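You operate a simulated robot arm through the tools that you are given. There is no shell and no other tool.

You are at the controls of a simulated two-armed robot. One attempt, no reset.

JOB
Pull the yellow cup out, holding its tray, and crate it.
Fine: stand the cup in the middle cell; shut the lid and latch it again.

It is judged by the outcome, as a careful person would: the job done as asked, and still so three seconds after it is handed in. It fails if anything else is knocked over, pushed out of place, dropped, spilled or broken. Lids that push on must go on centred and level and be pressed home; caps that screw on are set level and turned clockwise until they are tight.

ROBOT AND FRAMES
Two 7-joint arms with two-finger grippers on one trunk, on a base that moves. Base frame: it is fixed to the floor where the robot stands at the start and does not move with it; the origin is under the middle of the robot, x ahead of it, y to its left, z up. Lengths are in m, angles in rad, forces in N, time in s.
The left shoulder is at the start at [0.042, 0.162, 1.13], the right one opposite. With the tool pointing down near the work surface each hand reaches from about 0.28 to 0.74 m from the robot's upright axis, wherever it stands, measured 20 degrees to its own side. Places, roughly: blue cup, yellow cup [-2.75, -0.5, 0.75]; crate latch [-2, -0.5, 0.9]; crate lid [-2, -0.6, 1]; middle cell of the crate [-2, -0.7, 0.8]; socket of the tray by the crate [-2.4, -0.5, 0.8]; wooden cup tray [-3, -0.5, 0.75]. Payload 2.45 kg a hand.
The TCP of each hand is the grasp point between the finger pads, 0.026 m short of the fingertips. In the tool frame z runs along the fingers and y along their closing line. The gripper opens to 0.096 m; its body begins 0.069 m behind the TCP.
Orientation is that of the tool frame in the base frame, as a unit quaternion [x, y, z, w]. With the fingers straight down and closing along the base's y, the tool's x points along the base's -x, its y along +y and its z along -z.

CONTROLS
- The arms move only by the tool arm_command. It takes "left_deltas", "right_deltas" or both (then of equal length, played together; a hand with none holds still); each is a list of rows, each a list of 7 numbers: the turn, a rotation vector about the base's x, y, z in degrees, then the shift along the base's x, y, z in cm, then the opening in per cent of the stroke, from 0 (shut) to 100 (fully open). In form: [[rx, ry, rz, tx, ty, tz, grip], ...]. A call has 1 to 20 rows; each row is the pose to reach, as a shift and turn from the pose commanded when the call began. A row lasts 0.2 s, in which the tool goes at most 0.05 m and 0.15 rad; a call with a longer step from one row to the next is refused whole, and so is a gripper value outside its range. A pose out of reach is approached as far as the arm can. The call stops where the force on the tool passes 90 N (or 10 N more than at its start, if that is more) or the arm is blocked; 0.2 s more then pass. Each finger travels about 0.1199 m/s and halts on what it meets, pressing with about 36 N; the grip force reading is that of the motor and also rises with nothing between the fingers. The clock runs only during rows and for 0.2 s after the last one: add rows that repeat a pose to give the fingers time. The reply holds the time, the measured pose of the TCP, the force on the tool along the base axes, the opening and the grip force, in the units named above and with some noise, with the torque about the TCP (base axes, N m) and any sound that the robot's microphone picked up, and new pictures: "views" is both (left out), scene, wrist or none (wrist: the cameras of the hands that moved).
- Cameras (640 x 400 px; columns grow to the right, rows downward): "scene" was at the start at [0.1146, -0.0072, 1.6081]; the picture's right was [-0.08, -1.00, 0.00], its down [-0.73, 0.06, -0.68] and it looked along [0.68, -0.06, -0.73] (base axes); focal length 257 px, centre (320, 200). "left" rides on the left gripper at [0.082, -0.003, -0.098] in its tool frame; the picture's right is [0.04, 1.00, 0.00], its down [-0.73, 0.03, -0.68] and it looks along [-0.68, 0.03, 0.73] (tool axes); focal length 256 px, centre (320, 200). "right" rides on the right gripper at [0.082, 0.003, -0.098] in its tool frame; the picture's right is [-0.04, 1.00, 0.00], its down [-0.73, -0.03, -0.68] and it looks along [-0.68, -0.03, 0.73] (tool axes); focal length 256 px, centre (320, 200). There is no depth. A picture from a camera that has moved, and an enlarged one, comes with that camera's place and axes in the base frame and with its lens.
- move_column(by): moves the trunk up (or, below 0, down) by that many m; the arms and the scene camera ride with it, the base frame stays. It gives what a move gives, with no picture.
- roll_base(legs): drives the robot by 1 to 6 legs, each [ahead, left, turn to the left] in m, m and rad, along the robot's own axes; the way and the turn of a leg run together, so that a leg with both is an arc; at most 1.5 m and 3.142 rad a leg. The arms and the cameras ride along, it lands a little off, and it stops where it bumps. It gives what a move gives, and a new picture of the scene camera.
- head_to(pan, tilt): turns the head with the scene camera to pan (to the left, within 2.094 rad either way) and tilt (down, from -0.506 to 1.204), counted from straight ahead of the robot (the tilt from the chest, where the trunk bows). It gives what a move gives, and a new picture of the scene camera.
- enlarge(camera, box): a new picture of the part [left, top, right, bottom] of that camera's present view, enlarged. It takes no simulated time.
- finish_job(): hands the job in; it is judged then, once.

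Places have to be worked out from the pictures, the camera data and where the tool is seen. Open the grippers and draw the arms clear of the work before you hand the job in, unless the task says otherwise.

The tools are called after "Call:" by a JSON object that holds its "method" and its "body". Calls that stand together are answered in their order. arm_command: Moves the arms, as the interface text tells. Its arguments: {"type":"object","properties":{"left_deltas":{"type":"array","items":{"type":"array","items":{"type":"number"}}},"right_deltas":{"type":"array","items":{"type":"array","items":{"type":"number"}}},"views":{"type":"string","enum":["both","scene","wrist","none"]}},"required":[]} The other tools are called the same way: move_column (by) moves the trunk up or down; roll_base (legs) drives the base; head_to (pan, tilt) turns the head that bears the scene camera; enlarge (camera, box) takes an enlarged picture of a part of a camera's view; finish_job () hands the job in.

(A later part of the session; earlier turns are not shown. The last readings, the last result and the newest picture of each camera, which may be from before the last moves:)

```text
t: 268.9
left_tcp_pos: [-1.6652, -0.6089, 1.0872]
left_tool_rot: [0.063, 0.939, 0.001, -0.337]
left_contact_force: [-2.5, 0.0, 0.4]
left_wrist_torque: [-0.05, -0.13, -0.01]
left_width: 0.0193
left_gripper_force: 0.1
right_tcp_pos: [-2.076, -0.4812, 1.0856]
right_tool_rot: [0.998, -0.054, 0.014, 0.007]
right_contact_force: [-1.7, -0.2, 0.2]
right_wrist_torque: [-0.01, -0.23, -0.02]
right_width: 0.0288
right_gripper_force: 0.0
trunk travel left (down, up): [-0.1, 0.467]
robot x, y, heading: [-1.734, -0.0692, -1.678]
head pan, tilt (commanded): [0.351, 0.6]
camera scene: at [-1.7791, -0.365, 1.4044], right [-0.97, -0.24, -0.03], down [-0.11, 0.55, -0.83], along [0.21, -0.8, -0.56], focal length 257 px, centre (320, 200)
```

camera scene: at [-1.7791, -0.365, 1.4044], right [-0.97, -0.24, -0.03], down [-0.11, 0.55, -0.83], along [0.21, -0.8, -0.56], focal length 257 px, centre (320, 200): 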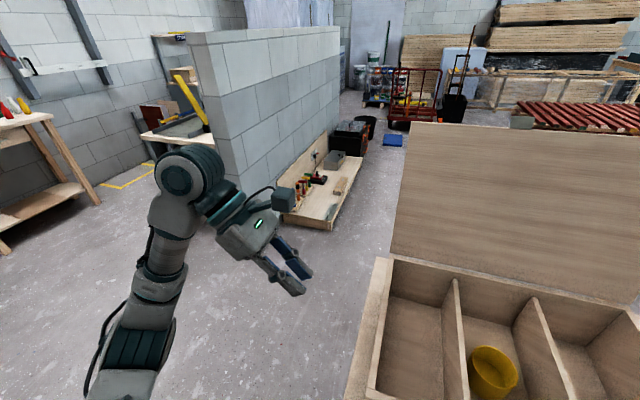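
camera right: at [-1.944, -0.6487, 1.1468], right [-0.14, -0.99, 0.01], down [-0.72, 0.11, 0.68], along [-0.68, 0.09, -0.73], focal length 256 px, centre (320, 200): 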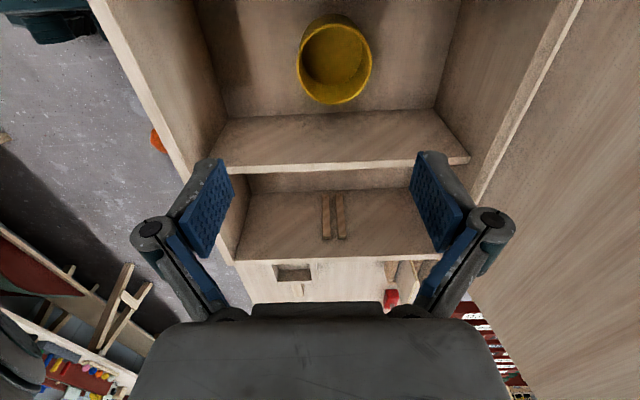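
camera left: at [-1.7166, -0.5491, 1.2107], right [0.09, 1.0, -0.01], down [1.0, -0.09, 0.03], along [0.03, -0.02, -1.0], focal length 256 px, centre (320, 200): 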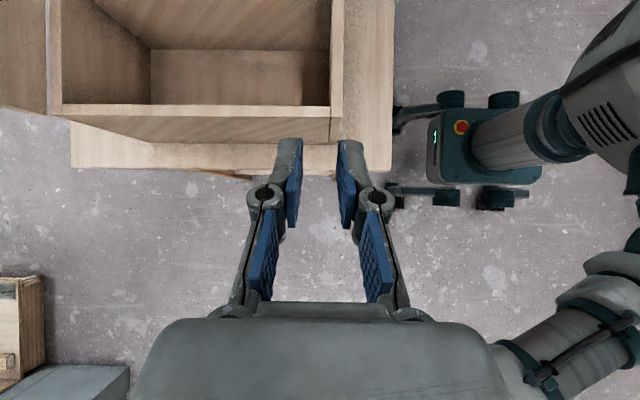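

Now I lean the left hand the rest of the way so it points horizontally toward the lid's left edge, moving it back alongside the crate but still clear of the lid.

Call:
{"method": "arm_command", "body": {"left_deltas": [[0.8, 7, 0, 0, -1, 0.5, 40], [1.5, 14, 0, -0.5, -2.5, 1, 50], [2.3, 21, 0, -1, -4, 1.5, 60], [3.1, 28, 0, -1.5, -6, 2, 60], [3.9, 35, 0, -2, -8, 2.5, 60], [4.6, 42, 0, -2.5, -10, 3, 60], [5.4, 48.7, 0, -3, -12, 3.5, 60], [5.4, 48.7, 0, -3, -14, 4, 60], [5.4, 48.7, 0, -3, -14, 4, 60], [5.4, 48.7, 0, -3, -14, 4, 60]], "views": "both"}}

```text
t: 271.1
left_tcp_pos: [-1.6682, -0.7464, 1.1272]
left_tool_rot: [-0.042, -0.706, -0.016, 0.707]
left_contact_force: [-0.9, -0.3, -0.4]
left_wrist_torque: [0.05, 0.0, -0.01]
left_width: 0.0577
left_gripper_force: 0.0
right_tcp_pos: [-2.05, -0.4773, 1.0959]
right_tool_rot: [0.998, -0.055, -0.001, 0.008]
right_contact_force: [-0.6, -0.6, -0.5]
right_wrist_torque: [0.03, 0.0, -0.02]
right_width: 0.0289
right_gripper_force: 0.1
trunk travel left (down, up): [-0.1, 0.467]
robot x, y, heading: [-1.7328, -0.0676, -1.681]
head pan, tilt (commanded): [0.351, 0.6]
camera scene: at [-1.7312, -0.3701, 1.4039], right [-0.97, -0.24, 0.0], down [-0.14, 0.55, -0.82], along [0.19, -0.8, -0.57], focal length 257 px, centre (320, 200)
camera left: at [-1.5691, -0.7537, 1.208], right [0.08, 1.0, 0.0], down [0.68, -0.05, -0.73], along [-0.73, 0.06, -0.68], focal length 256 px, centre (320, 200)
```

scene: 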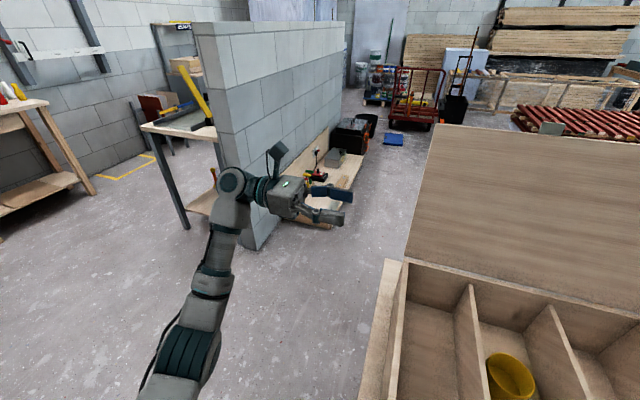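
left: 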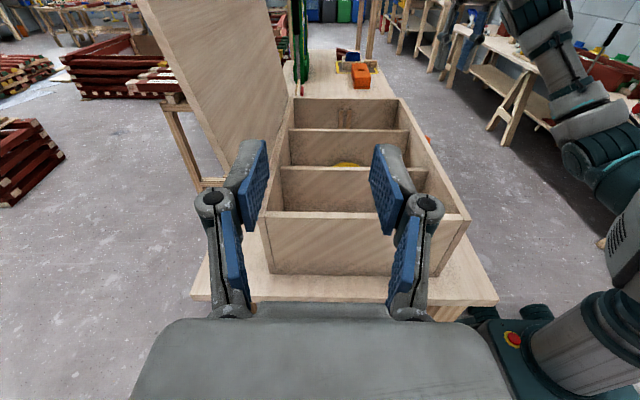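

The left camera shows the lid leaning back about 10 degrees past vertical, its near edge around x -1.84, y -0.876 at z 1.14. I roll the hand 10 degrees to match the lid and bring it level with the edge, still short of it in x.

Call:
{"method": "arm_command", "body": {"left_deltas": [[1.7, -0.2, 0, 0, -2, 0.2, 60], [3.3, -0.4, 0, -0.5, -4, 0.4, 60], [5, -0.6, 0, -1, -6, 0.6, 60], [6.6, -0.7, 0, -1.5, -8, 0.8, 60], [8.3, -0.9, 0, -2, -10, 1, 60], [9.9, -1.1, 0, -2.5, -12, 1.3, 60], [9.9, -1.1, 0, -3, -13, 1.3, 60], [9.9, -1.1, 0, -3, -13, 1.3, 60], [9.9, -1.1, 0, -3, -13, 1.3, 60]], "views": "both"}}

```text
t: 273.1
left_tcp_pos: [-1.6971, -0.8048, 1.1261]
left_tool_rot: [-0.02, 0.708, 0.077, -0.702]
left_contact_force: [-0.4, -0.8, 0.8]
left_wrist_torque: [0.0, -0.01, -0.04]
left_width: 0.0574
left_gripper_force: 0.0
left hand out of reach, approached as far as the arm can: row 3, 4, 5, 6, 7, 8, 9
right_tcp_pos: [-2.0436, -0.479, 1.0977]
right_tool_rot: [0.999, -0.054, -0.003, 0.007]
right_contact_force: [-1.0, 0.7, -0.1]
right_wrist_torque: [-0.03, 0.0, 0.02]
right_width: 0.0289
right_gripper_force: 0.1
trunk travel left (down, up): [-0.1, 0.467]
robot x, y, heading: [-1.7305, -0.0683, -1.684]
head pan, tilt (commanded): [0.351, 0.6]
camera scene: at [-1.7454, -0.3686, 1.4043], right [-0.97, -0.24, -0.01], down [-0.13, 0.55, -0.82], along [0.2, -0.8, -0.57], focal length 257 px, centre (320, 200)
camera left: at [-1.5987, -0.8262, 1.2055], right [0.08, 0.98, 0.18], down [0.69, 0.07, -0.72], along [-0.72, 0.18, -0.67], focal length 256 px, centre (320, 200)
```

scene: 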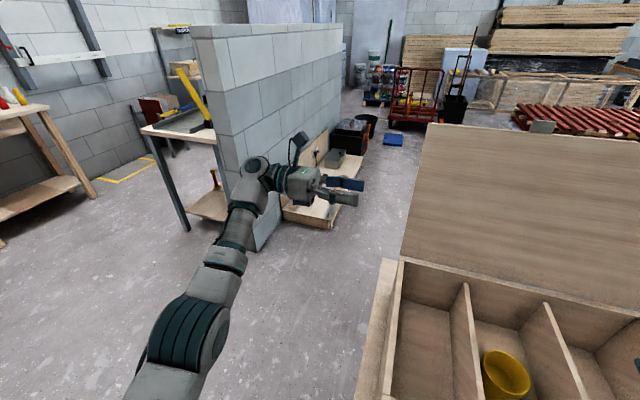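
left: 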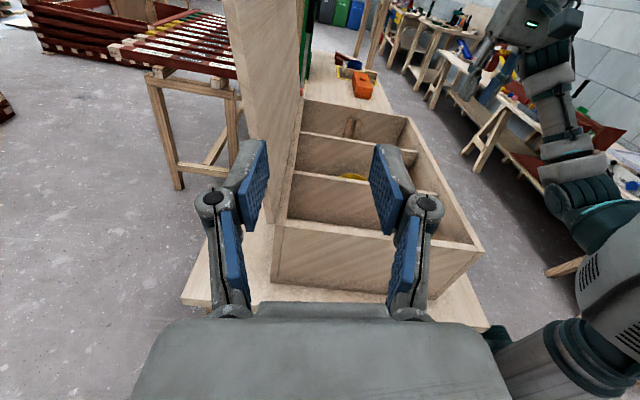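

The left arm can't reach that far back. A better way is one-handed: the right hand, pitched 45 degrees forward with its fingers closing in the vertical plane, can hook over the lid's top edge, pull it past vertical and carry it down between the fingers. I first retract the left hand well out of the lid's path.

Call:
{"method": "arm_command", "body": {"left_deltas": [[0, 0, 0, 1, 3, 0, 60], [0, 0, 0, 2, 7, 0, 50], [0, 0, 0, 3, 11, 0, 40], [0, 0, 0, 4, 15, 0, 30], [0, 0, 0, 5, 19, -0.5, 20], [0, 0, 0, 6, 23, -1, 20], [0, 0, 0, 6, 27, -1.5, 20], [0, 0, 0, 6, 31, -2, 20], [0, 0, 0, 6, 35, -2, 20], [0, 0, 0, 6, 39, -2, 20], [0, 0, 0, 6, 42, -2, 20], [0, 0, 0, 6, 42, -2, 20]], "views": "scene"}}

```text
t: 275.7
left_tcp_pos: [-1.6316, -0.3801, 1.1027]
left_tool_rot: [-0.021, 0.706, 0.078, -0.704]
left_contact_force: [0.3, -0.9, 0.0]
left_wrist_torque: [0.02, 0.01, -0.04]
left_width: 0.0194
left_gripper_force: 0.1
right_tcp_pos: [-2.0371, -0.4796, 1.0976]
right_tool_rot: [0.999, -0.053, -0.005, 0.007]
right_contact_force: [0.3, -0.7, -0.1]
right_wrist_torque: [0.04, 0.01, 0.01]
right_width: 0.0289
right_gripper_force: 0.1
trunk travel left (down, up): [-0.1, 0.467]
robot x, y, heading: [-1.7274, -0.0656, -1.684]
head pan, tilt (commanded): [0.351, 0.6]
camera scene: at [-1.7291, -0.3684, 1.4043], right [-0.97, -0.24, 0.0], down [-0.14, 0.55, -0.82], along [0.2, -0.8, -0.57], focal length 257 px, centre (320, 200)
```

scene: 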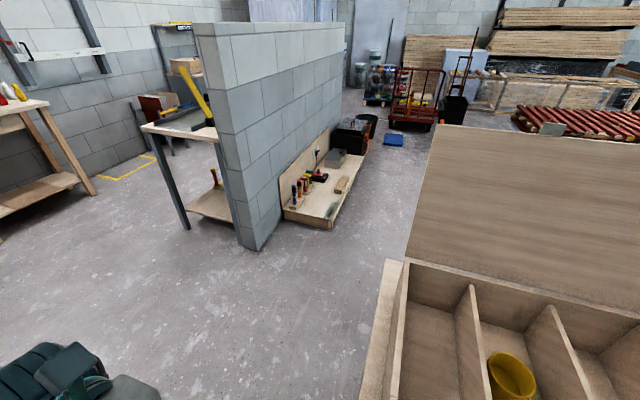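

The lid's tab and top edge are plain to see. I shift the base to about (-1.97, -0.09) to put the right shoulder in line with the lid's right part.

Call:
{"method": "roll_base", "body": {"legs": [[0.03, -0.24, 0.0]]}}

Call:
{"method": "head_to", "body": {"pan": -0.25, "tilt": 0.6}}

```text
t: 277.5
left_tcp_pos: [-1.8605, -0.3854, 1.1026]
left_tool_rot: [0.022, -0.702, -0.079, 0.707]
left_contact_force: [-0.9, -0.8, 0.3]
left_wrist_torque: [0.01, -0.01, -0.04]
left_width: 0.0193
left_gripper_force: 0.0
right_tcp_pos: [-2.2646, -0.4837, 1.1008]
right_tool_rot: [0.998, -0.053, -0.01, 0.007]
right_contact_force: [1.3, 0.1, 0.1]
right_wrist_torque: [0.01, 0.11, 0.02]
right_width: 0.0286
right_gripper_force: 0.1
trunk travel left (down, up): [-0.1, 0.467]
robot x, y, heading: [-1.9702, -0.0678, -1.683]
head pan, tilt (commanded): [0.351, 0.6]
camera scene: at [-1.9567, -0.3726, 1.4043], right [-0.97, -0.24, 0.01], down [-0.14, 0.55, -0.82], along [0.19, -0.8, -0.57], focal length 257 px, centre (320, 200)
```

scene: 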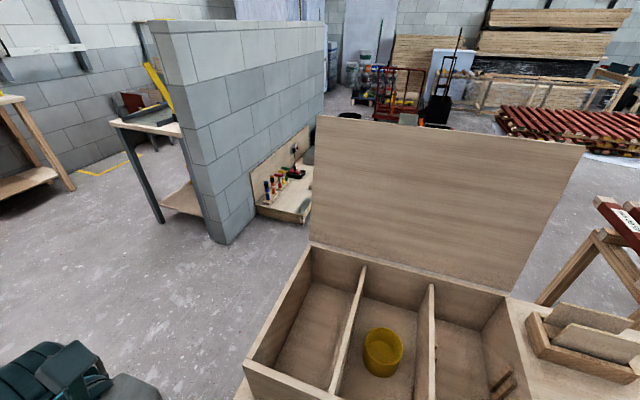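

```text
t: 278.5
left_tcp_pos: [-1.8674, -0.3821, 1.104]
left_tool_rot: [-0.022, 0.706, 0.076, -0.704]
left_contact_force: [0.3, 0.1, 0.6]
left_wrist_torque: [0.02, 0.02, -0.03]
left_width: 0.0189
left_gripper_force: 0.1
right_tcp_pos: [-2.2738, -0.4792, 1.1005]
right_tool_rot: [0.999, -0.053, -0.006, 0.01]
right_contact_force: [0.0, -0.3, -0.7]
right_wrist_torque: [-0.01, -0.02, 0.04]
right_width: 0.0288
right_gripper_force: 0.1
trunk travel left (down, up): [-0.1, 0.467]
robot x, y, heading: [-1.9643, -0.0682, -1.678]
head pan, tilt (commanded): [-0.25, 0.6]
camera scene: at [-2.0165, -0.3689, 1.4048], right [-0.94, 0.35, 0.01], down [0.19, 0.53, -0.82], along [-0.29, -0.77, -0.57], focal length 257 px, centre (320, 200)
```

scene: 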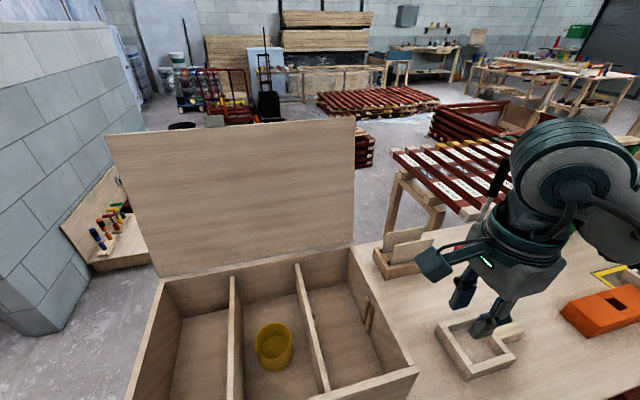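

The lid's top edge runs from (-1.837, -0.856) to (-2.254, -0.814) at z 1.257, leaning back about 9 degrees. I pitch the right hand 45 degrees forward and raise it in front of the edge.

Call:
{"method": "arm_command", "body": {"right_deltas": [[0, 0, 0, 1, 0, 2.5, 40], [-7.5, 0.8, 0, 2.5, 0, 5, 60], [-15, 1.6, 0, 4, -1, 7.5, 80], [-22.4, 2.4, 0, 6, -2, 10, 100], [-29.8, 3.1, 0, 8, -4, 12.5, 100], [-37.3, 3.9, 0, 10, -6.5, 15, 100], [-44.7, 4.7, 0, 12, -9, 17.5, 100], [-44.7, 4.7, 0, 12.4, -12, 20, 100], [-44.7, 4.7, 0, 12.4, -12, 20, 100], [-44.7, 4.7, 0, 12.4, -12, 20, 100]], "views": "both"}}

```text
t: 280.7
left_tcp_pos: [-1.8714, -0.3805, 1.1051]
left_tool_rot: [-0.021, 0.706, 0.077, -0.703]
left_contact_force: [-0.2, 0.5, 0.7]
left_wrist_torque: [0.01, 0.02, 0.0]
left_width: 0.0194
left_gripper_force: 0.0
right_tcp_pos: [-2.1512, -0.598, 1.2997]
right_tool_rot: [0.919, -0.05, -0.025, 0.391]
right_contact_force: [0.3, -0.3, -0.2]
right_wrist_torque: [0.02, 0.0, 0.02]
right_width: 0.0961
right_gripper_force: 0.1
right hand out of reach, approached as far as the arm can: row 1, 2, 3
trunk travel left (down, up): [-0.1, 0.467]
robot x, y, heading: [-1.9664, -0.0709, -1.682]
head pan, tilt (commanded): [-0.25, 0.6]
camera scene: at [-2.0233, -0.3683, 1.4046], right [-0.94, 0.35, 0.0], down [0.2, 0.53, -0.82], along [-0.29, -0.77, -0.57], focal length 257 px, centre (320, 200)
camera right: at [-2.0629, -0.539, 1.3703], right [-0.11, -0.68, 0.72], down [-0.67, 0.59, 0.45], along [-0.73, -0.43, -0.52], focal length 256 px, centre (320, 200)
```

scene: 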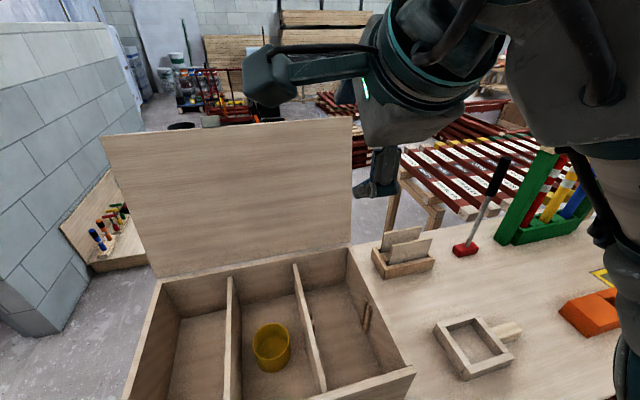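
right: 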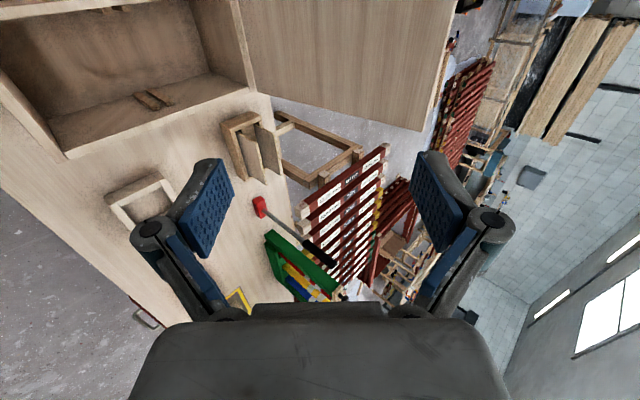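

The hand is pitched and open in front of the lid's top edge. I move it to a stand-off just above and in front of the edge.

Call:
{"method": "arm_command", "body": {"right_deltas": [[0, 0, 0, 0, -3, 0.5, 100], [0, 0, 0, 0, -6, 1, 100], [0, 0, 0, 0, -9, 1.5, 100], [0, 0, 0, 0, -12, 1.5, 100], [0, 0, 0, 0, -15, 1.5, 100], [0, 0, 0, 0, -17, 1.5, 100], [0, 0, 0, 0, -17, 1.5, 100]], "views": "both"}}

```text
t: 282.3
left_tcp_pos: [-1.8714, -0.3795, 1.1041]
left_tool_rot: [-0.019, 0.706, 0.077, -0.704]
left_contact_force: [-0.3, -0.5, -0.8]
left_wrist_torque: [0.05, -0.02, 0.0]
left_width: 0.0194
left_gripper_force: 0.0
right_tcp_pos: [-2.1548, -0.7219, 1.2788]
right_tool_rot: [0.919, -0.05, -0.025, 0.391]
right_contact_force: [0.7, 1.0, 0.0]
right_wrist_torque: [-0.01, 0.02, 0.01]
right_width: 0.0961
right_gripper_force: 0.0
right hand out of reach, approached as far as the arm can: row 3, 4, 5, 6, 7
trunk travel left (down, up): [-0.1, 0.467]
robot x, y, heading: [-1.9658, -0.0681, -1.678]
head pan, tilt (commanded): [-0.25, 0.6]
camera scene: at [-2.0216, -0.3682, 1.4049], right [-0.94, 0.35, 0.0], down [0.2, 0.53, -0.82], along [-0.29, -0.77, -0.57], focal length 257 px, centre (320, 200)
camera right: at [-2.0646, -0.6616, 1.3496], right [-0.11, -0.68, 0.72], down [-0.67, 0.59, 0.45], along [-0.73, -0.43, -0.52], focal length 256 px, centre (320, 200)
```

scene: 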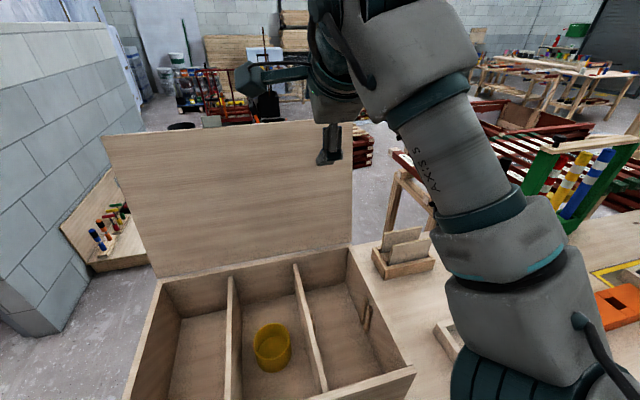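
right: 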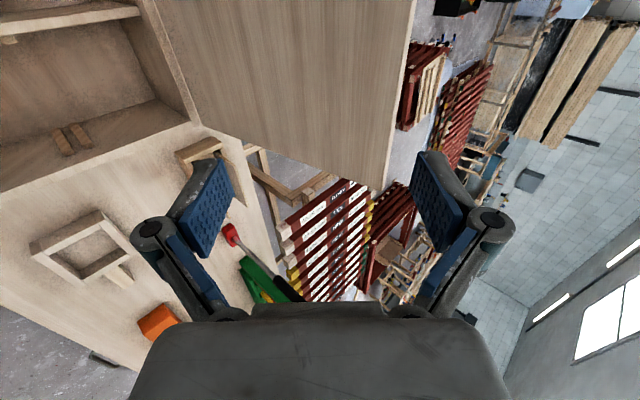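

The top edge is beyond reach at that pitch. I switch to a two-handed close: the right hand, pointing forward, will catch the lid in front, while the left reaches behind its left edge and pulls it past vertical. I first back the right hand off, pitch it level and close it.

Call:
{"method": "arm_command", "body": {"right_deltas": [[0, 0, 0, 0, 3, 0, 80], [0, 0, 0, 0, 6, -2, 60], [-7, 0.7, 0, 0.5, 8, -5, 40], [-14, 1.5, 0, 1, 9, -8, 20], [-21, 2.2, 0, 1.5, 9.5, -11, 0], [-28, 3, 0, 2, 10, -14, 0], [-35, 3.7, 0, 2.5, 10, -16, 0], [-40, 4.2, 0, 3, 10, -17, 0], [-40, 4.2, 0, 3, 10, -17, 0]], "views": "both"}}

```text
t: 284.3
left_tcp_pos: [-1.8706, -0.3798, 1.104]
left_tool_rot: [-0.021, 0.706, 0.076, -0.703]
left_contact_force: [0.0, 0.5, -0.1]
left_wrist_torque: [0.01, -0.01, 0.0]
left_width: 0.0193
left_gripper_force: 0.2
right_tcp_pos: [-2.1288, -0.6197, 1.107]
right_tool_rot: [0.728, -0.041, -0.038, 0.683]
right_contact_force: [0.3, -0.2, 0.2]
right_wrist_torque: [0.0, -0.01, -0.03]
right_width: 0.0
right_gripper_force: 28.7
trunk travel left (down, up): [-0.1, 0.467]
robot x, y, heading: [-1.9673, -0.0763, -1.682]
head pan, tilt (commanded): [-0.25, 0.6]
camera scene: at [-2.0236, -0.3681, 1.4048], right [-0.94, 0.35, 0.0], down [0.2, 0.53, -0.82], along [-0.29, -0.77, -0.57], focal length 257 px, centre (320, 200)
camera right: at [-2.0367, -0.5307, 1.1166], right [-0.05, -0.06, 1.0], down [-0.65, 0.76, 0.01], along [-0.76, -0.65, -0.07], focal length 256 px, centre (320, 200)
```

scene: 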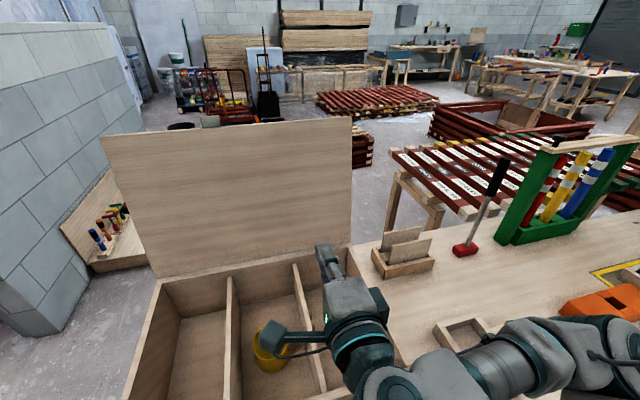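
right: 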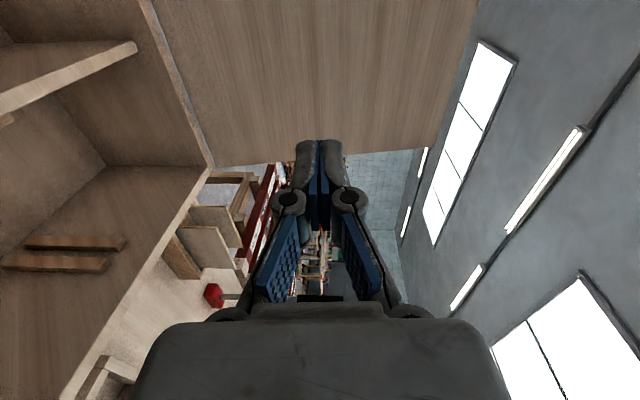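

The right hand points level at the lid. I shift the base 6 cm to +x so that both arms can work, then swing the left hand around the crate's left end, yawed 45 degrees forward.

Call:
{"method": "roll_base", "body": {"legs": [[0.0, 0.06, 0.0]]}}

Call:
{"method": "arm_command", "body": {"left_deltas": [[0, 0, 0, 3, 0, 0, 10], [0, 0, 0, 7, 0, 0, 0], [0, 0, 0, 11, -1, 0, 0], [0, 0, 7.5, 13, -4, 0, 0], [0, 0, 15, 14, -8, 0, 0], [0, 0, 22.5, 14, -12, 0, 0], [0, 0, 30, 14, -16, 0, 0], [0, 0, 37.5, 14, -20, 0, 0], [0, 0, 45, 14, -24, 0, 0], [0, 0, 45, 14, -28, 0, 0], [0, 0, 45, 14, -32, 0, 0], [0, 0, 45, 14, -32, 0, 0]], "views": "both"}}

```text
t: 285.2
left_tcp_pos: [-1.8507, -0.3822, 1.1076]
left_tool_rot: [-0.019, 0.717, 0.076, -0.693]
left_contact_force: [-0.1, 1.7, 0.1]
left_wrist_torque: [0.01, -0.03, 0.08]
left_width: 0.0191
left_gripper_force: 0.0
right_tcp_pos: [-2.1103, -0.6228, 1.1035]
right_tool_rot: [0.728, -0.052, -0.03, 0.683]
right_contact_force: [-2.0, -1.1, -0.1]
right_wrist_torque: [0.05, 0.02, 0.18]
right_width: 0.0001
right_gripper_force: 28.2
trunk travel left (down, up): [-0.1, 0.467]
robot x, y, heading: [-1.919, -0.0738, -1.681]
head pan, tilt (commanded): [-0.25, 0.6]
camera scene: at [-1.9993, -0.3705, 1.4042], right [-0.94, 0.35, -0.02], down [0.21, 0.53, -0.82], along [-0.28, -0.77, -0.57], focal length 257 px, centre (320, 200)
```

scene: 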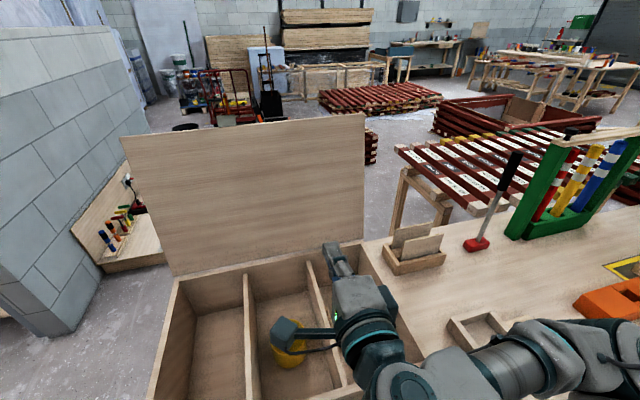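

```text
t: 287.9
left_tcp_pos: [-1.7019, -0.6987, 1.1096]
left_tool_rot: [0.287, -0.652, 0.2, 0.673]
left_contact_force: [-1.0, 0.2, -0.2]
left_wrist_torque: [-0.02, -0.03, 0.05]
left_width: 0.0
left_gripper_force: 28.2
right_tcp_pos: [-2.1029, -0.6186, 1.1075]
right_tool_rot: [0.727, -0.05, -0.032, 0.684]
right_contact_force: [-1.6, 0.0, 0.1]
right_wrist_torque: [0.0, -0.02, 0.1]
right_width: 0.0
right_gripper_force: 28.1
trunk travel left (down, up): [-0.1, 0.467]
robot x, y, heading: [-1.9218, -0.0776, -1.681]
head pan, tilt (commanded): [-0.25, 0.6]
camera scene: at [-1.9927, -0.3715, 1.4045], right [-0.94, 0.35, -0.01], down [0.21, 0.53, -0.82], along [-0.29, -0.77, -0.57], focal length 257 px, centre (320, 200)
camera left: at [-1.617, -0.6454, 1.1912], right [-0.64, 0.75, 0.16], down [0.45, 0.54, -0.71], along [-0.62, -0.38, -0.68], focal length 256 px, centre (320, 200)
```

scene: 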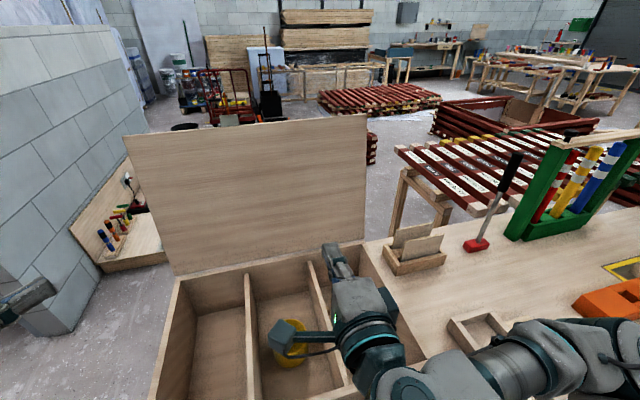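
left: 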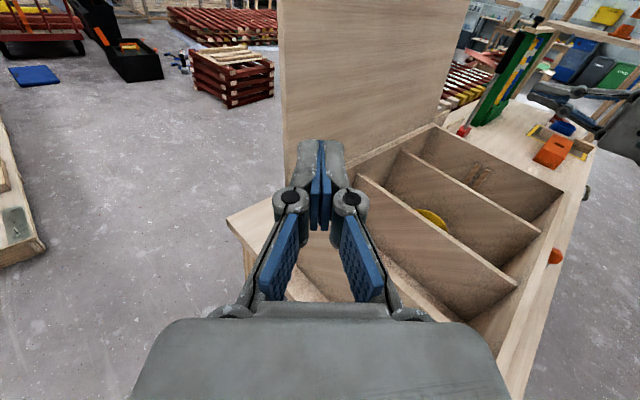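

The left camera confirms the lid's edge at (x -1.84, y -0.866). I reach past it on the left, keeping clear of the edge.

Call:
{"method": "arm_command", "body": {"left_deltas": [[0, 0, 0, -0.5, -3, 0, 0], [0, 0, 0, -1, -6, 0, 0], [0, 0, 0, -1.5, -9, 0, 0], [0, 0, 0, -2, -12, 0, 0], [0, 0, 0, -2.5, -15, 0, 0], [0, 0, 0, -3, -18, 0, 0], [0, 0, 0, -3, -21, 0, 0], [0, 0, 0, -3, -23, 0, 0], [0, 0, 0, -3, -23, 0, 0]], "views": "both"}}

```text
t: 289.9
left_tcp_pos: [-1.7065, -0.9295, 1.1042]
left_tool_rot: [0.29, -0.646, 0.198, 0.678]
left_contact_force: [2.1, 0.1, 0.0]
left_wrist_torque: [-0.01, 0.01, -0.1]
left_width: 0.0
left_gripper_force: 28.3
right_tcp_pos: [-2.0788, -0.6213, 1.109]
right_tool_rot: [0.727, -0.043, -0.039, 0.684]
right_contact_force: [0.4, -0.4, 0.2]
right_wrist_torque: [-0.01, 0.0, -0.08]
right_width: 0.0003
right_gripper_force: 28.2
trunk travel left (down, up): [-0.1, 0.467]
robot x, y, heading: [-1.9132, -0.0773, -1.678]
head pan, tilt (commanded): [-0.25, 0.6]
camera scene: at [-1.9601, -0.3773, 1.4045], right [-0.94, 0.35, 0.01], down [0.19, 0.53, -0.82], along [-0.29, -0.77, -0.57], focal length 257 px, centre (320, 200)
camera left: at [-1.621, -0.8772, 1.1848], right [-0.64, 0.75, 0.18], down [0.43, 0.54, -0.72], along [-0.64, -0.38, -0.67], focal length 256 px, centre (320, 200)
```

scene: 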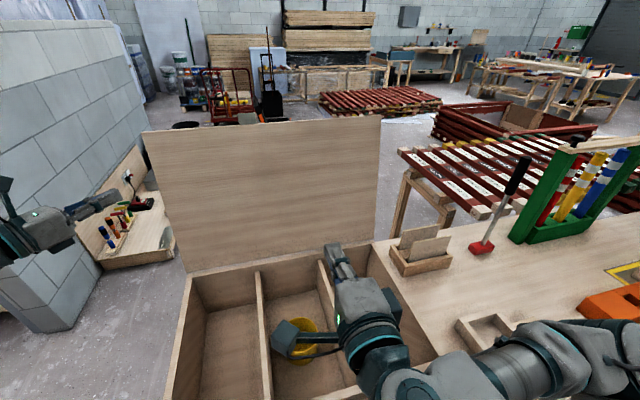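
left: 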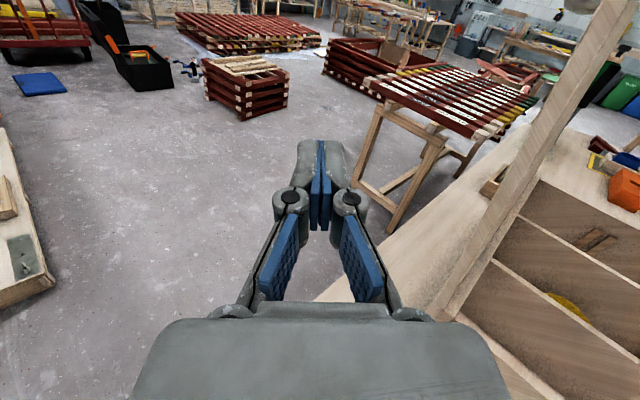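

The hand is now behind the lid's plane on the left. I slide it 10.5 cm to -x so the fist gets behind the lid.

Call:
{"method": "arm_command", "body": {"left_deltas": [[0, 0, 0, -2, 0, 0, 0], [0, 0, 0, -4, 0, 0, 0], [0, 0, 0, -6, 0, 0, 0], [0, 0, 0, -8, 0, 0, 0], [0, 0, 0, -9.5, 0, 0, 0], [0, 0, 0, -10.5, 0, 0, 0], [0, 0, 0, -10.5, 0, 0, 0], [0, 0, 0, -10.5, 0, 0, 0]], "views": "both"}}

```text
t: 291.6
left_tcp_pos: [-1.8207, -0.9254, 1.1037]
left_tool_rot: [0.288, -0.649, 0.198, 0.676]
left_contact_force: [0.1, -0.5, -0.4]
left_wrist_torque: [-0.04, 0.0, -0.04]
left_width: 0.0
left_gripper_force: 28.1
left hand out of reach, approached as far as the arm can: row 5, 6, 7, 8
right_tcp_pos: [-2.09, -0.6203, 1.108]
right_tool_rot: [0.727, -0.046, -0.036, 0.685]
right_contact_force: [-0.2, 0.5, 0.2]
right_wrist_torque: [0.01, 0.02, 0.0]
right_width: 0.0
right_gripper_force: 27.9
trunk travel left (down, up): [-0.1, 0.467]
robot x, y, heading: [-1.9198, -0.0776, -1.68]
head pan, tilt (commanded): [-0.25, 0.6]
camera scene: at [-1.9712, -0.3767, 1.4042], right [-0.94, 0.35, 0.0], down [0.2, 0.53, -0.82], along [-0.29, -0.77, -0.57], focal length 257 px, centre (320, 200)
camera left: at [-1.7352, -0.8727, 1.1849], right [-0.64, 0.75, 0.17], down [0.44, 0.54, -0.72], along [-0.63, -0.38, -0.68], focal length 256 px, centre (320, 200)
```

scene: 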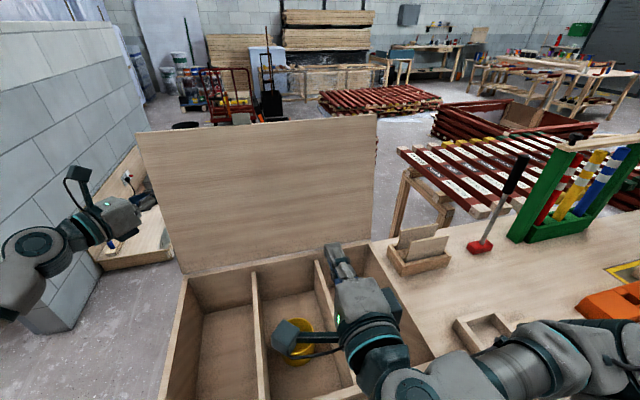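
left: 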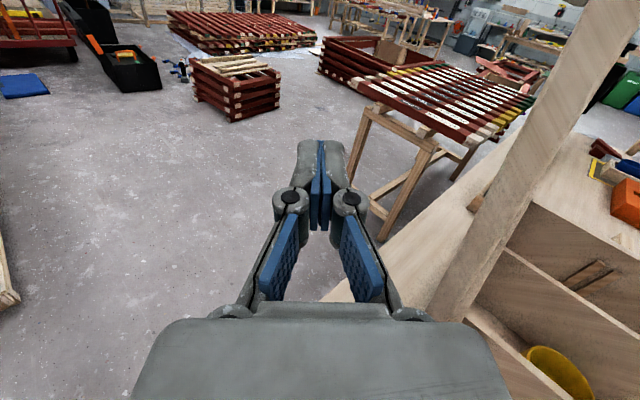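

The fist is behind the lid. I advance the right fingertips to wait about 3 cm in front of where the lid stands vertical.

Call:
{"method": "arm_command", "body": {"right_deltas": [[0, 0, 0, -0.2, -2, 0, 0], [0, 0, 0, -0.4, -4, 0, 0], [0, 0, 0, -0.6, -6, 0, 0], [0, 0, 0, -0.8, -8, 0, 0], [0, 0, 0, -1, -10, 0, 0], [0, 0, 0, -1.1, -11.5, 0, 0], [0, 0, 0, -1.1, -11.5, 0, 0], [0, 0, 0, -1.1, -11.5, 0, 0]], "views": "wrist"}}

```text
t: 293.4
left_tcp_pos: [-1.8216, -0.9256, 1.1038]
left_tool_rot: [0.288, -0.649, 0.197, 0.676]
left_contact_force: [-0.1, 0.5, 0.4]
left_wrist_torque: [0.0, 0.0, -0.01]
left_width: 0.0
left_gripper_force: 28.7
right_tcp_pos: [-2.1026, -0.7353, 1.1081]
right_tool_rot: [0.727, -0.046, -0.036, 0.684]
right_contact_force: [0.6, -0.7, 0.2]
right_wrist_torque: [0.0, 0.0, 0.04]
right_width: 0.0
right_gripper_force: 28.7
trunk travel left (down, up): [-0.1, 0.467]
robot x, y, heading: [-1.9173, -0.0778, -1.681]
head pan, tilt (commanded): [-0.25, 0.6]
camera right: at [-2.0102, -0.6472, 1.1188], right [-0.06, -0.06, 1.0], down [-0.65, 0.76, 0.0], along [-0.76, -0.65, -0.08], focal length 256 px, centre (320, 200)
```

right: 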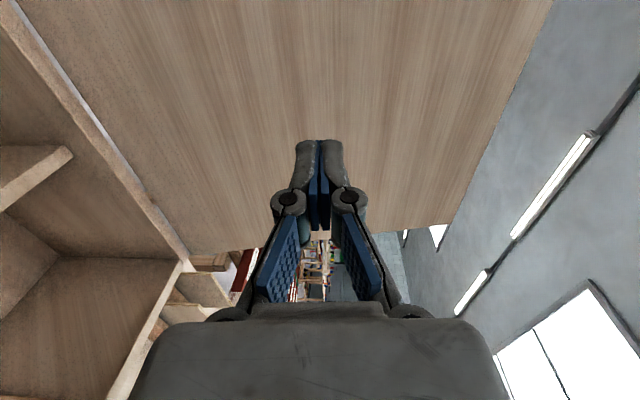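

Now the left fist pulls toward +y to swing the lid up and over; I go in small steps.

Call:
{"method": "arm_command", "body": {"left_deltas": [[0, 0, 0, 0, 1.2, 0, 0], [0, 0, 0, 0, 2.4, 0, 0], [0, 0, 0, 0, 3.6, 0, 0], [0, 0, 0, 0, 4.8, 0, 0], [0, 0, 0, 0, 6, 0, 0], [0, 0, 0, 0, 6, 0, 0]], "views": "both"}}

```text
t: 294.9
left_tcp_pos: [-1.8183, -0.8655, 1.1043]
left_tool_rot: [0.289, -0.648, 0.199, 0.676]
left_contact_force: [4.0, -1.6, 1.0]
left_wrist_torque: [0.04, 0.01, -0.06]
left_width: 0.0
left_gripper_force: 28.5
right_tcp_pos: [-2.0999, -0.7363, 1.1091]
right_tool_rot: [0.727, -0.046, -0.038, 0.684]
right_contact_force: [0.4, -0.7, -0.1]
right_wrist_torque: [0.0, 0.02, 0.01]
right_width: 0.0
right_gripper_force: 28.6
trunk travel left (down, up): [-0.1, 0.467]
robot x, y, heading: [-1.917, -0.0755, -1.683]
head pan, tilt (commanded): [-0.25, 0.6]
camera scene: at [-1.9713, -0.3768, 1.4042], right [-0.94, 0.35, 0.0], down [0.2, 0.53, -0.82], along [-0.29, -0.77, -0.57], focal length 257 px, centre (320, 200)
camera left: at [-1.7336, -0.8127, 1.1848], right [-0.64, 0.75, 0.17], down [0.44, 0.54, -0.72], along [-0.63, -0.38, -0.67], focal length 256 px, centre (320, 200)
```

scene: 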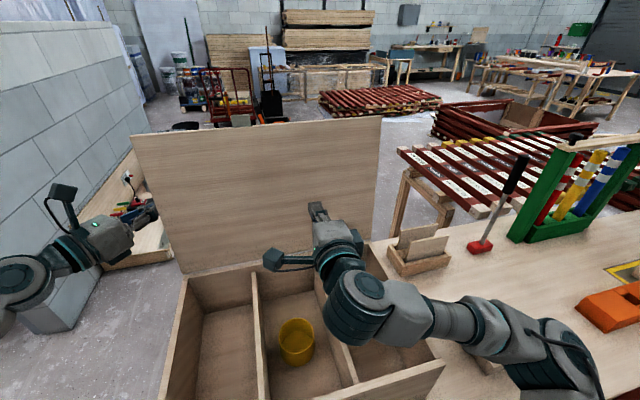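
left: 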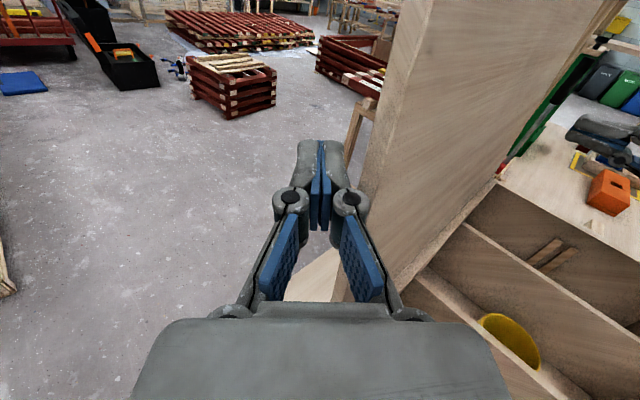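

Contact is gentle (4 N) and the lid is starting to move. I continue another 6 cm.

Call:
{"method": "arm_command", "body": {"left_deltas": [[0, 0, 0, 0, 1, 0, 0], [0, 0, 0, 0, 2, 0, 0], [0, 0, 0, 0, 3, 0, 0], [0, 0, 0, 0, 4, 0, 0], [0, 0, 0, 0, 5, 0, 0], [0, 0, 0, 0, 6, 0, 0], [0, 0, 0, 0, 6, 0, 0]], "views": "both"}}

```text
t: 296.4
left_tcp_pos: [-1.81, -0.8138, 1.1041]
left_tool_rot: [0.297, -0.642, 0.205, 0.677]
left_contact_force: [21.2, -73.7, -0.8]
left_wrist_torque: [-0.3, -0.08, 0.37]
left_width: 0.0
left_gripper_force: 29.1
right_tcp_pos: [-2.0996, -0.7362, 1.1086]
right_tool_rot: [0.727, -0.046, -0.037, 0.684]
right_contact_force: [-7.0, 66.6, -9.7]
right_wrist_torque: [-0.14, 0.04, 0.16]
right_width: 0.0
right_gripper_force: 28.6
trunk travel left (down, up): [-0.1, 0.467]
robot x, y, heading: [-1.9169, -0.0775, -1.683]
head pan, tilt (commanded): [-0.25, 0.6]
camera scene: at [-1.967, -0.3804, 1.4033], right [-0.94, 0.35, 0.01], down [0.2, 0.54, -0.82], along [-0.29, -0.77, -0.57], focal length 257 px, centre (320, 200)
camera left: at [-1.7254, -0.7589, 1.1834], right [-0.65, 0.74, 0.18], down [0.42, 0.55, -0.72], along [-0.63, -0.4, -0.67], focal length 256 px, centre (320, 200)
```

scene: 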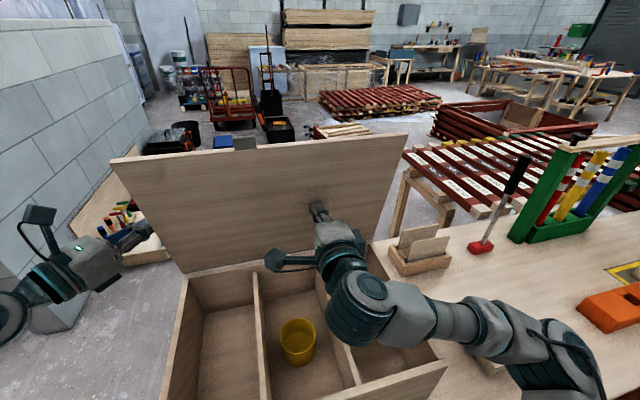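
left: 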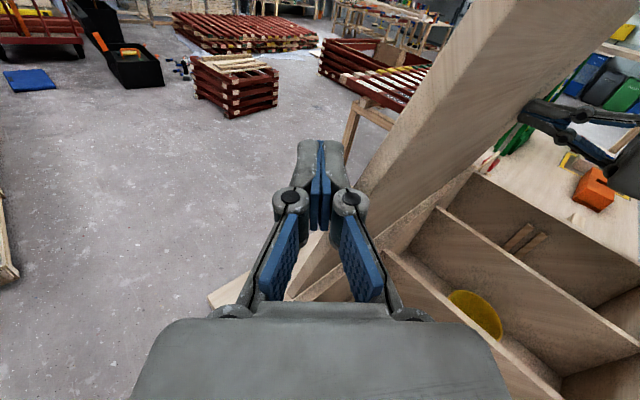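

The lid has passed vertical and rests on the right fingertips, now squeezed between both hands. I ease the left hand back and out to the left, away from the lid's path.

Call:
{"method": "arm_command", "body": {"left_deltas": [[0, 0, 0, 0, -1.5, 0, 0], [0, 0, 0, 0.5, -3, 0, 0], [0, 0, 0, 3, -4, 0, 0], [0, 0, 0, 6, -4, 0, 0], [0, 0, 0, 9, -4, 0, 0], [0, 0, 0, 12, -2, 0, 0], [0, 0, 0, 14, 1, 0, 0], [0, 0, 0, 15, 5, 0, 0], [0, 0, 0, 15, 9, 0, 0], [0, 0, 0, 15, 13, 0, 0], [0, 0, 0, 15, 17, 0, 0], [0, 0, 0, 15, 21, 0, 0], [0, 0, 0, 15, 25, 0, 0], [0, 0, 0, 15, 29, 0, 0], [0, 0, 0, 15, 33, 0, 0], [0, 0, 0, 15, 37, 0, 0], [0, 0, 0, 15, 37, 0, 0]], "views": "scene"}}

```text
t: 300.1
left_tcp_pos: [-1.6654, -0.4366, 1.102]
left_tool_rot: [0.289, -0.649, 0.197, 0.676]
left_contact_force: [0.0, 0.3, -0.6]
left_wrist_torque: [0.01, 0.01, 0.01]
left_width: 0.0002
left_gripper_force: 28.5
left hand out of reach, approached as far as the arm can: row 12
right_tcp_pos: [-2.0994, -0.7376, 1.1068]
right_tool_rot: [0.727, -0.045, -0.038, 0.684]
right_contact_force: [0.2, -0.4, -0.4]
right_wrist_torque: [-0.02, -0.01, 0.01]
right_width: 0.0
right_gripper_force: 28.6
trunk travel left (down, up): [-0.1, 0.467]
robot x, y, heading: [-1.9201, -0.0759, -1.68]
head pan, tilt (commanded): [-0.25, 0.6]
camera scene: at [-1.9688, -0.3751, 1.4044], right [-0.94, 0.35, 0.0], down [0.2, 0.53, -0.82], along [-0.29, -0.77, -0.57], focal length 257 px, centre (320, 200)
```

scene: 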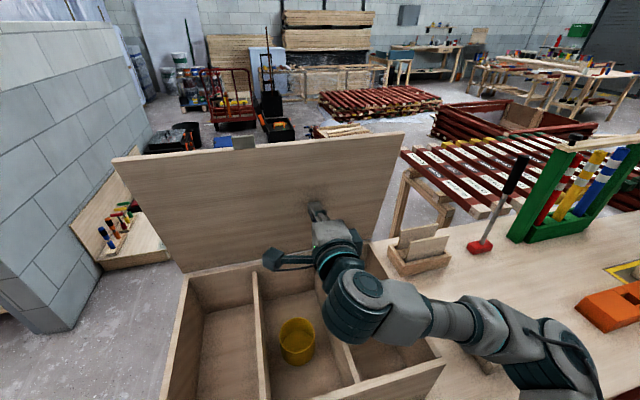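

The lid now leans forward on (or near) the right fingertips with almost no load. I lower it along the hinge arc with the right hand to about 50 degrees.

Call:
{"method": "arm_command", "body": {"right_deltas": [[0, 0, 0, 0.2, 1.8, 0.4, 0], [0, 0, 0, 0.4, 3.5, 0.65, 0], [0, 0, 0, 0.5, 5.2, 0.75, 0], [0, 0, 0, 0.7, 6.9, 0.75, 0], [0, 0, 0, 0.9, 8.6, 0.5, 0], [0, 0, 0, 1.1, 10.4, 0.1, 0], [0, 0, 0, 1.1, 10.4, 0.1, 0]], "views": "both"}}

```text
t: 301.6
left_tcp_pos: [-1.6682, -0.4356, 1.1037]
left_tool_rot: [0.287, -0.649, 0.198, 0.676]
left_contact_force: [-0.4, 0.8, 0.6]
left_wrist_torque: [-0.01, 0.0, 0.03]
left_width: 0.0002
left_gripper_force: 28.9
right_tcp_pos: [-2.0902, -0.6323, 1.1092]
right_tool_rot: [0.728, -0.047, -0.037, 0.683]
right_contact_force: [-0.7, 0.6, -0.5]
right_wrist_torque: [0.05, 0.03, 0.02]
right_width: 0.0
right_gripper_force: 28.7
trunk travel left (down, up): [-0.1, 0.467]
robot x, y, heading: [-1.9208, -0.0735, -1.677]
head pan, tilt (commanded): [-0.25, 0.6]
camera scene: at [-1.972, -0.3735, 1.4048], right [-0.94, 0.35, 0.0], down [0.2, 0.53, -0.82], along [-0.29, -0.77, -0.57], focal length 257 px, centre (320, 200)
camera right: at [-1.9986, -0.5429, 1.1195], right [-0.06, -0.06, 1.0], down [-0.65, 0.76, 0.01], along [-0.76, -0.65, -0.08], focal length 256 px, centre (320, 200)
```

scene: 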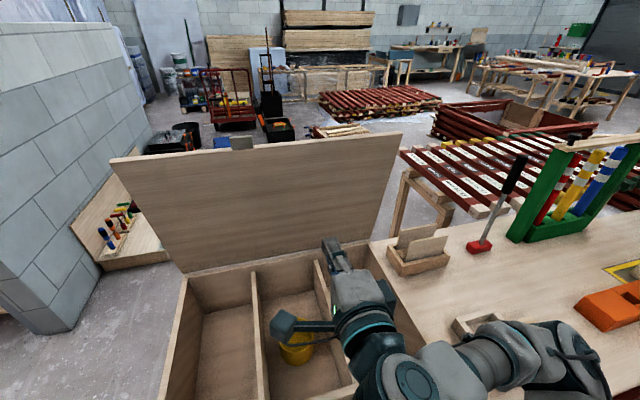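
right: 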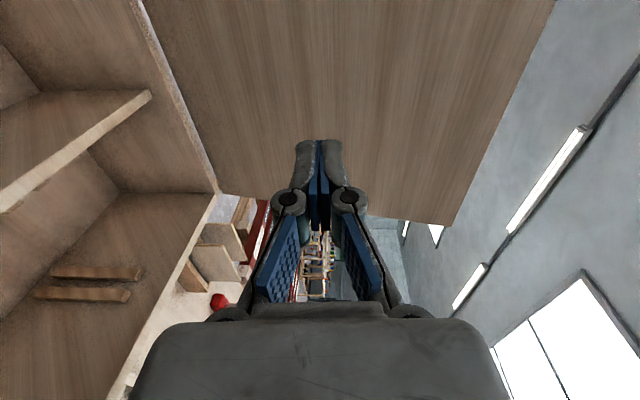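

The lid stayed where it was: its hinge has enough friction to hold. So I can swing it down step by step with the left fist from behind, with the right hand staying in front as a stop. I take the left hand back around behind the lid's left edge.

Call:
{"method": "arm_command", "body": {"left_deltas": [[0, 0, 0, 0, -4, 0, 0], [0, 0, 0, 0, -8, 0, 0], [0, 0, 0, 0, -12, 0, 0], [0, 0, 0, 0, -16, 0, 0], [0, 0, 0, 0, -20, 0, 0], [0, 0, 0, 0, -24, 0, 0], [0, 0, 0, 0, -28, 0, 0], [0, 0, 0, 0, -32, 0, 0], [0, 0, 0, -1, -36, 0, 0], [0, 0, 0, -2, -40, 0.5, 0], [0, 0, 0, -3, -43, 1, 0], [0, 0, 0, -4, -46, 1, 0], [0, 0, 0, -7, -46, 1, 0], [0, 0, 0, -10, -46, 1, 0], [0, 0, 0, -13, -46, 1, 0], [0, 0, 0, -16, -46, 1, 0], [0, 0, 0, -16, -46, 1, 0]], "views": "both"}}

```text
t: 305.2
left_tcp_pos: [-1.8326, -0.8958, 1.1153]
left_tool_rot: [0.289, -0.649, 0.199, 0.675]
left_contact_force: [-0.4, 1.0, -1.3]
left_wrist_torque: [0.0, 0.02, 0.0]
left_width: 0.0001
left_gripper_force: 28.8
right_tcp_pos: [-2.0912, -0.6312, 1.1095]
right_tool_rot: [0.727, -0.047, -0.037, 0.684]
right_contact_force: [0.3, 0.0, 0.1]
right_wrist_torque: [0.02, 0.0, 0.04]
right_width: 0.0001
right_gripper_force: 28.4
trunk travel left (down, up): [-0.1, 0.467]
robot x, y, heading: [-1.9184, -0.0761, -1.678]
head pan, tilt (commanded): [-0.25, 0.6]
camera scene: at [-1.974, -0.3763, 1.4042], right [-0.94, 0.35, 0.0], down [0.2, 0.53, -0.82], along [-0.29, -0.77, -0.57], focal length 257 px, centre (320, 200)
camera left: at [-1.7477, -0.8425, 1.1955], right [-0.64, 0.75, 0.17], down [0.44, 0.54, -0.72], along [-0.63, -0.38, -0.68], focal length 256 px, centre (320, 200)
```

scene: 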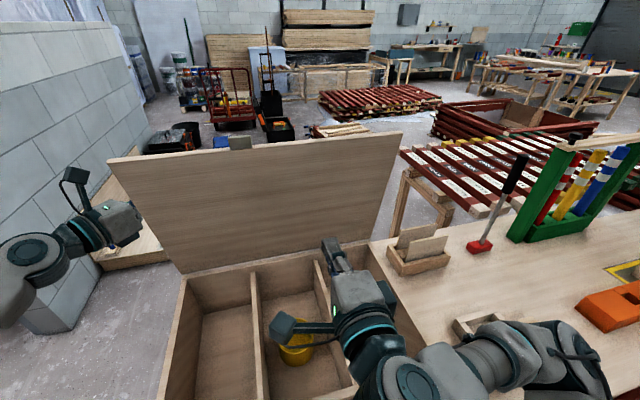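
left: 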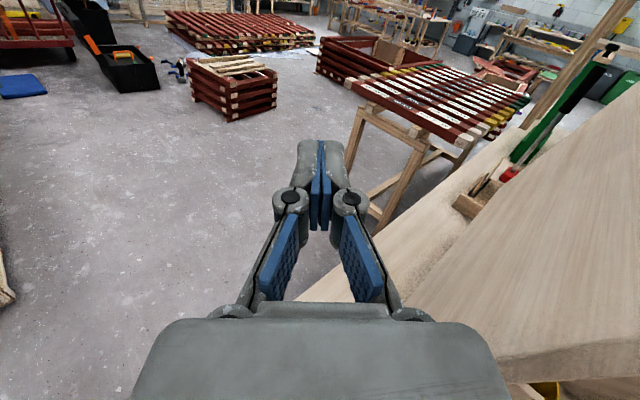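

I pull the lid forward with the left fist toward about 55 degrees, in small steps.

Call:
{"method": "arm_command", "body": {"left_deltas": [[0, 0, 0, 0, 2, 0, 0], [0, 0, 0, 0, 4, 0, 0], [0, 0, 0, 0, 6, 0, 0], [0, 0, 0, 0, 7.5, 0, 0], [0, 0, 0, 0, 9, 0, 0], [0, 0, 0, 0, 10.5, -0.3, 0], [0, 0, 0, 0, 12, -0.6, 0], [0, 0, 0, 0, 13.5, -0.9, 0], [0, 0, 0, 0, 13.5, -0.9, 0]], "views": "both"}}

```text
t: 307.2
left_tcp_pos: [-1.8313, -0.7604, 1.1065]
left_tool_rot: [0.29, -0.649, 0.199, 0.675]
left_contact_force: [0.8, -0.5, -1.5]
left_wrist_torque: [-0.01, 0.01, -0.01]
left_width: 0.0001
left_gripper_force: 28.8
right_tcp_pos: [-2.0921, -0.6315, 1.1082]
right_tool_rot: [0.727, -0.045, -0.036, 0.685]
right_contact_force: [-1.1, 1.5, -1.9]
right_wrist_torque: [0.0, 0.02, 0.0]
right_width: 0.0
right_gripper_force: 27.9
trunk travel left (down, up): [-0.1, 0.467]
robot x, y, heading: [-1.9189, -0.076, -1.682]
head pan, tilt (commanded): [-0.25, 0.6]
camera scene: at [-1.9739, -0.3751, 1.4044], right [-0.94, 0.35, 0.0], down [0.2, 0.53, -0.82], along [-0.29, -0.77, -0.57], focal length 257 px, centre (320, 200)
camera left: at [-1.7465, -0.7068, 1.186], right [-0.64, 0.75, 0.17], down [0.44, 0.54, -0.72], along [-0.63, -0.38, -0.68], focal length 256 px, centre (320, 200)
```

scene: 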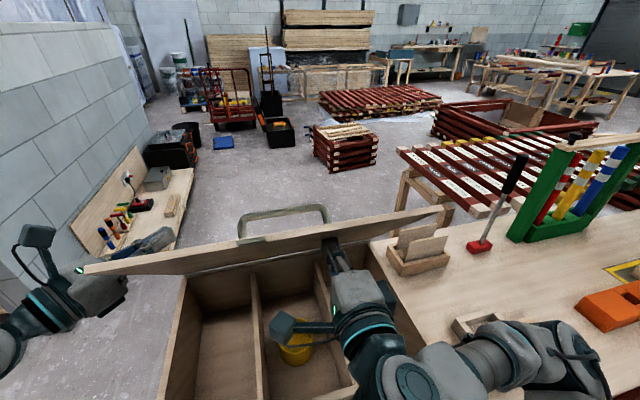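
left: 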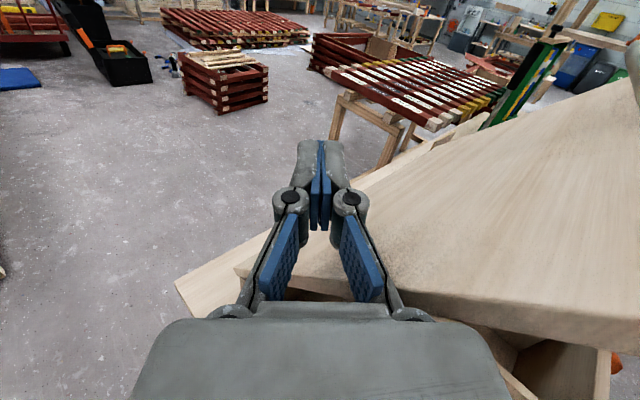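

The lid came down and rests on the right hand at about 50 degrees (roughly 3 N). I withdraw the left hand up and out to the left.

Call:
{"method": "arm_command", "body": {"left_deltas": [[0, 0, 0, 1, -0.5, 1.5, 0], [0, 0, 0, 4, -0.5, 2.5, 0], [0, 0, 0, 8, 0, 3, 0], [0, 0, 0, 12, 1, 3, 0], [0, 0, 0, 15, 4, 3, 0], [0, 0, 0, 16, 8, 3, 0], [0, 0, 0, 16, 12, 3, 0], [0, 0, 0, 16, 16, 3, 0], [0, 0, 0, 16, 20, 2, 0], [0, 0, 0, 16, 24, 1, 0], [0, 0, 0, 16, 28, 0, 0], [0, 0, 0, 16, 32, 0, 0], [0, 0, 0, 16, 32, 0, 0]], "views": "scene"}}

```text
t: 310.1
left_tcp_pos: [-1.6686, -0.4391, 1.1043]
left_tool_rot: [0.288, -0.649, 0.198, 0.676]
left_contact_force: [0.2, -0.1, 1.2]
left_wrist_torque: [0.02, -0.01, 0.0]
left_width: 0.0002
left_gripper_force: 28.3
right_tcp_pos: [-2.0903, -0.6304, 1.1098]
right_tool_rot: [0.727, -0.047, -0.037, 0.685]
right_contact_force: [-0.4, 1.7, -1.1]
right_wrist_torque: [-0.02, 0.02, 0.0]
right_width: 0.0
right_gripper_force: 28.6
trunk travel left (down, up): [-0.1, 0.467]
robot x, y, heading: [-1.9171, -0.0741, -1.68]
head pan, tilt (commanded): [-0.25, 0.6]
camera scene: at [-1.9719, -0.3727, 1.4049], right [-0.94, 0.35, 0.0], down [0.2, 0.53, -0.82], along [-0.29, -0.77, -0.57], focal length 257 px, centre (320, 200)
```

scene: 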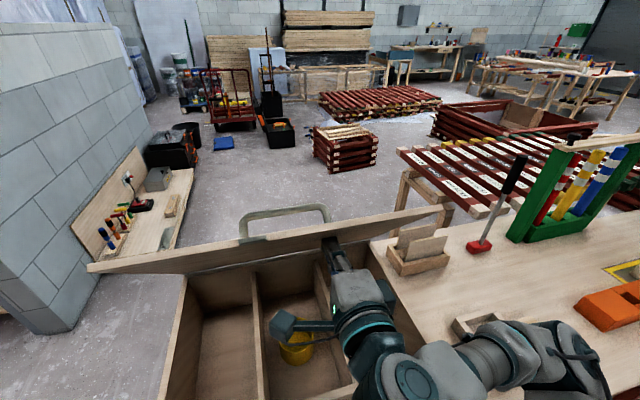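

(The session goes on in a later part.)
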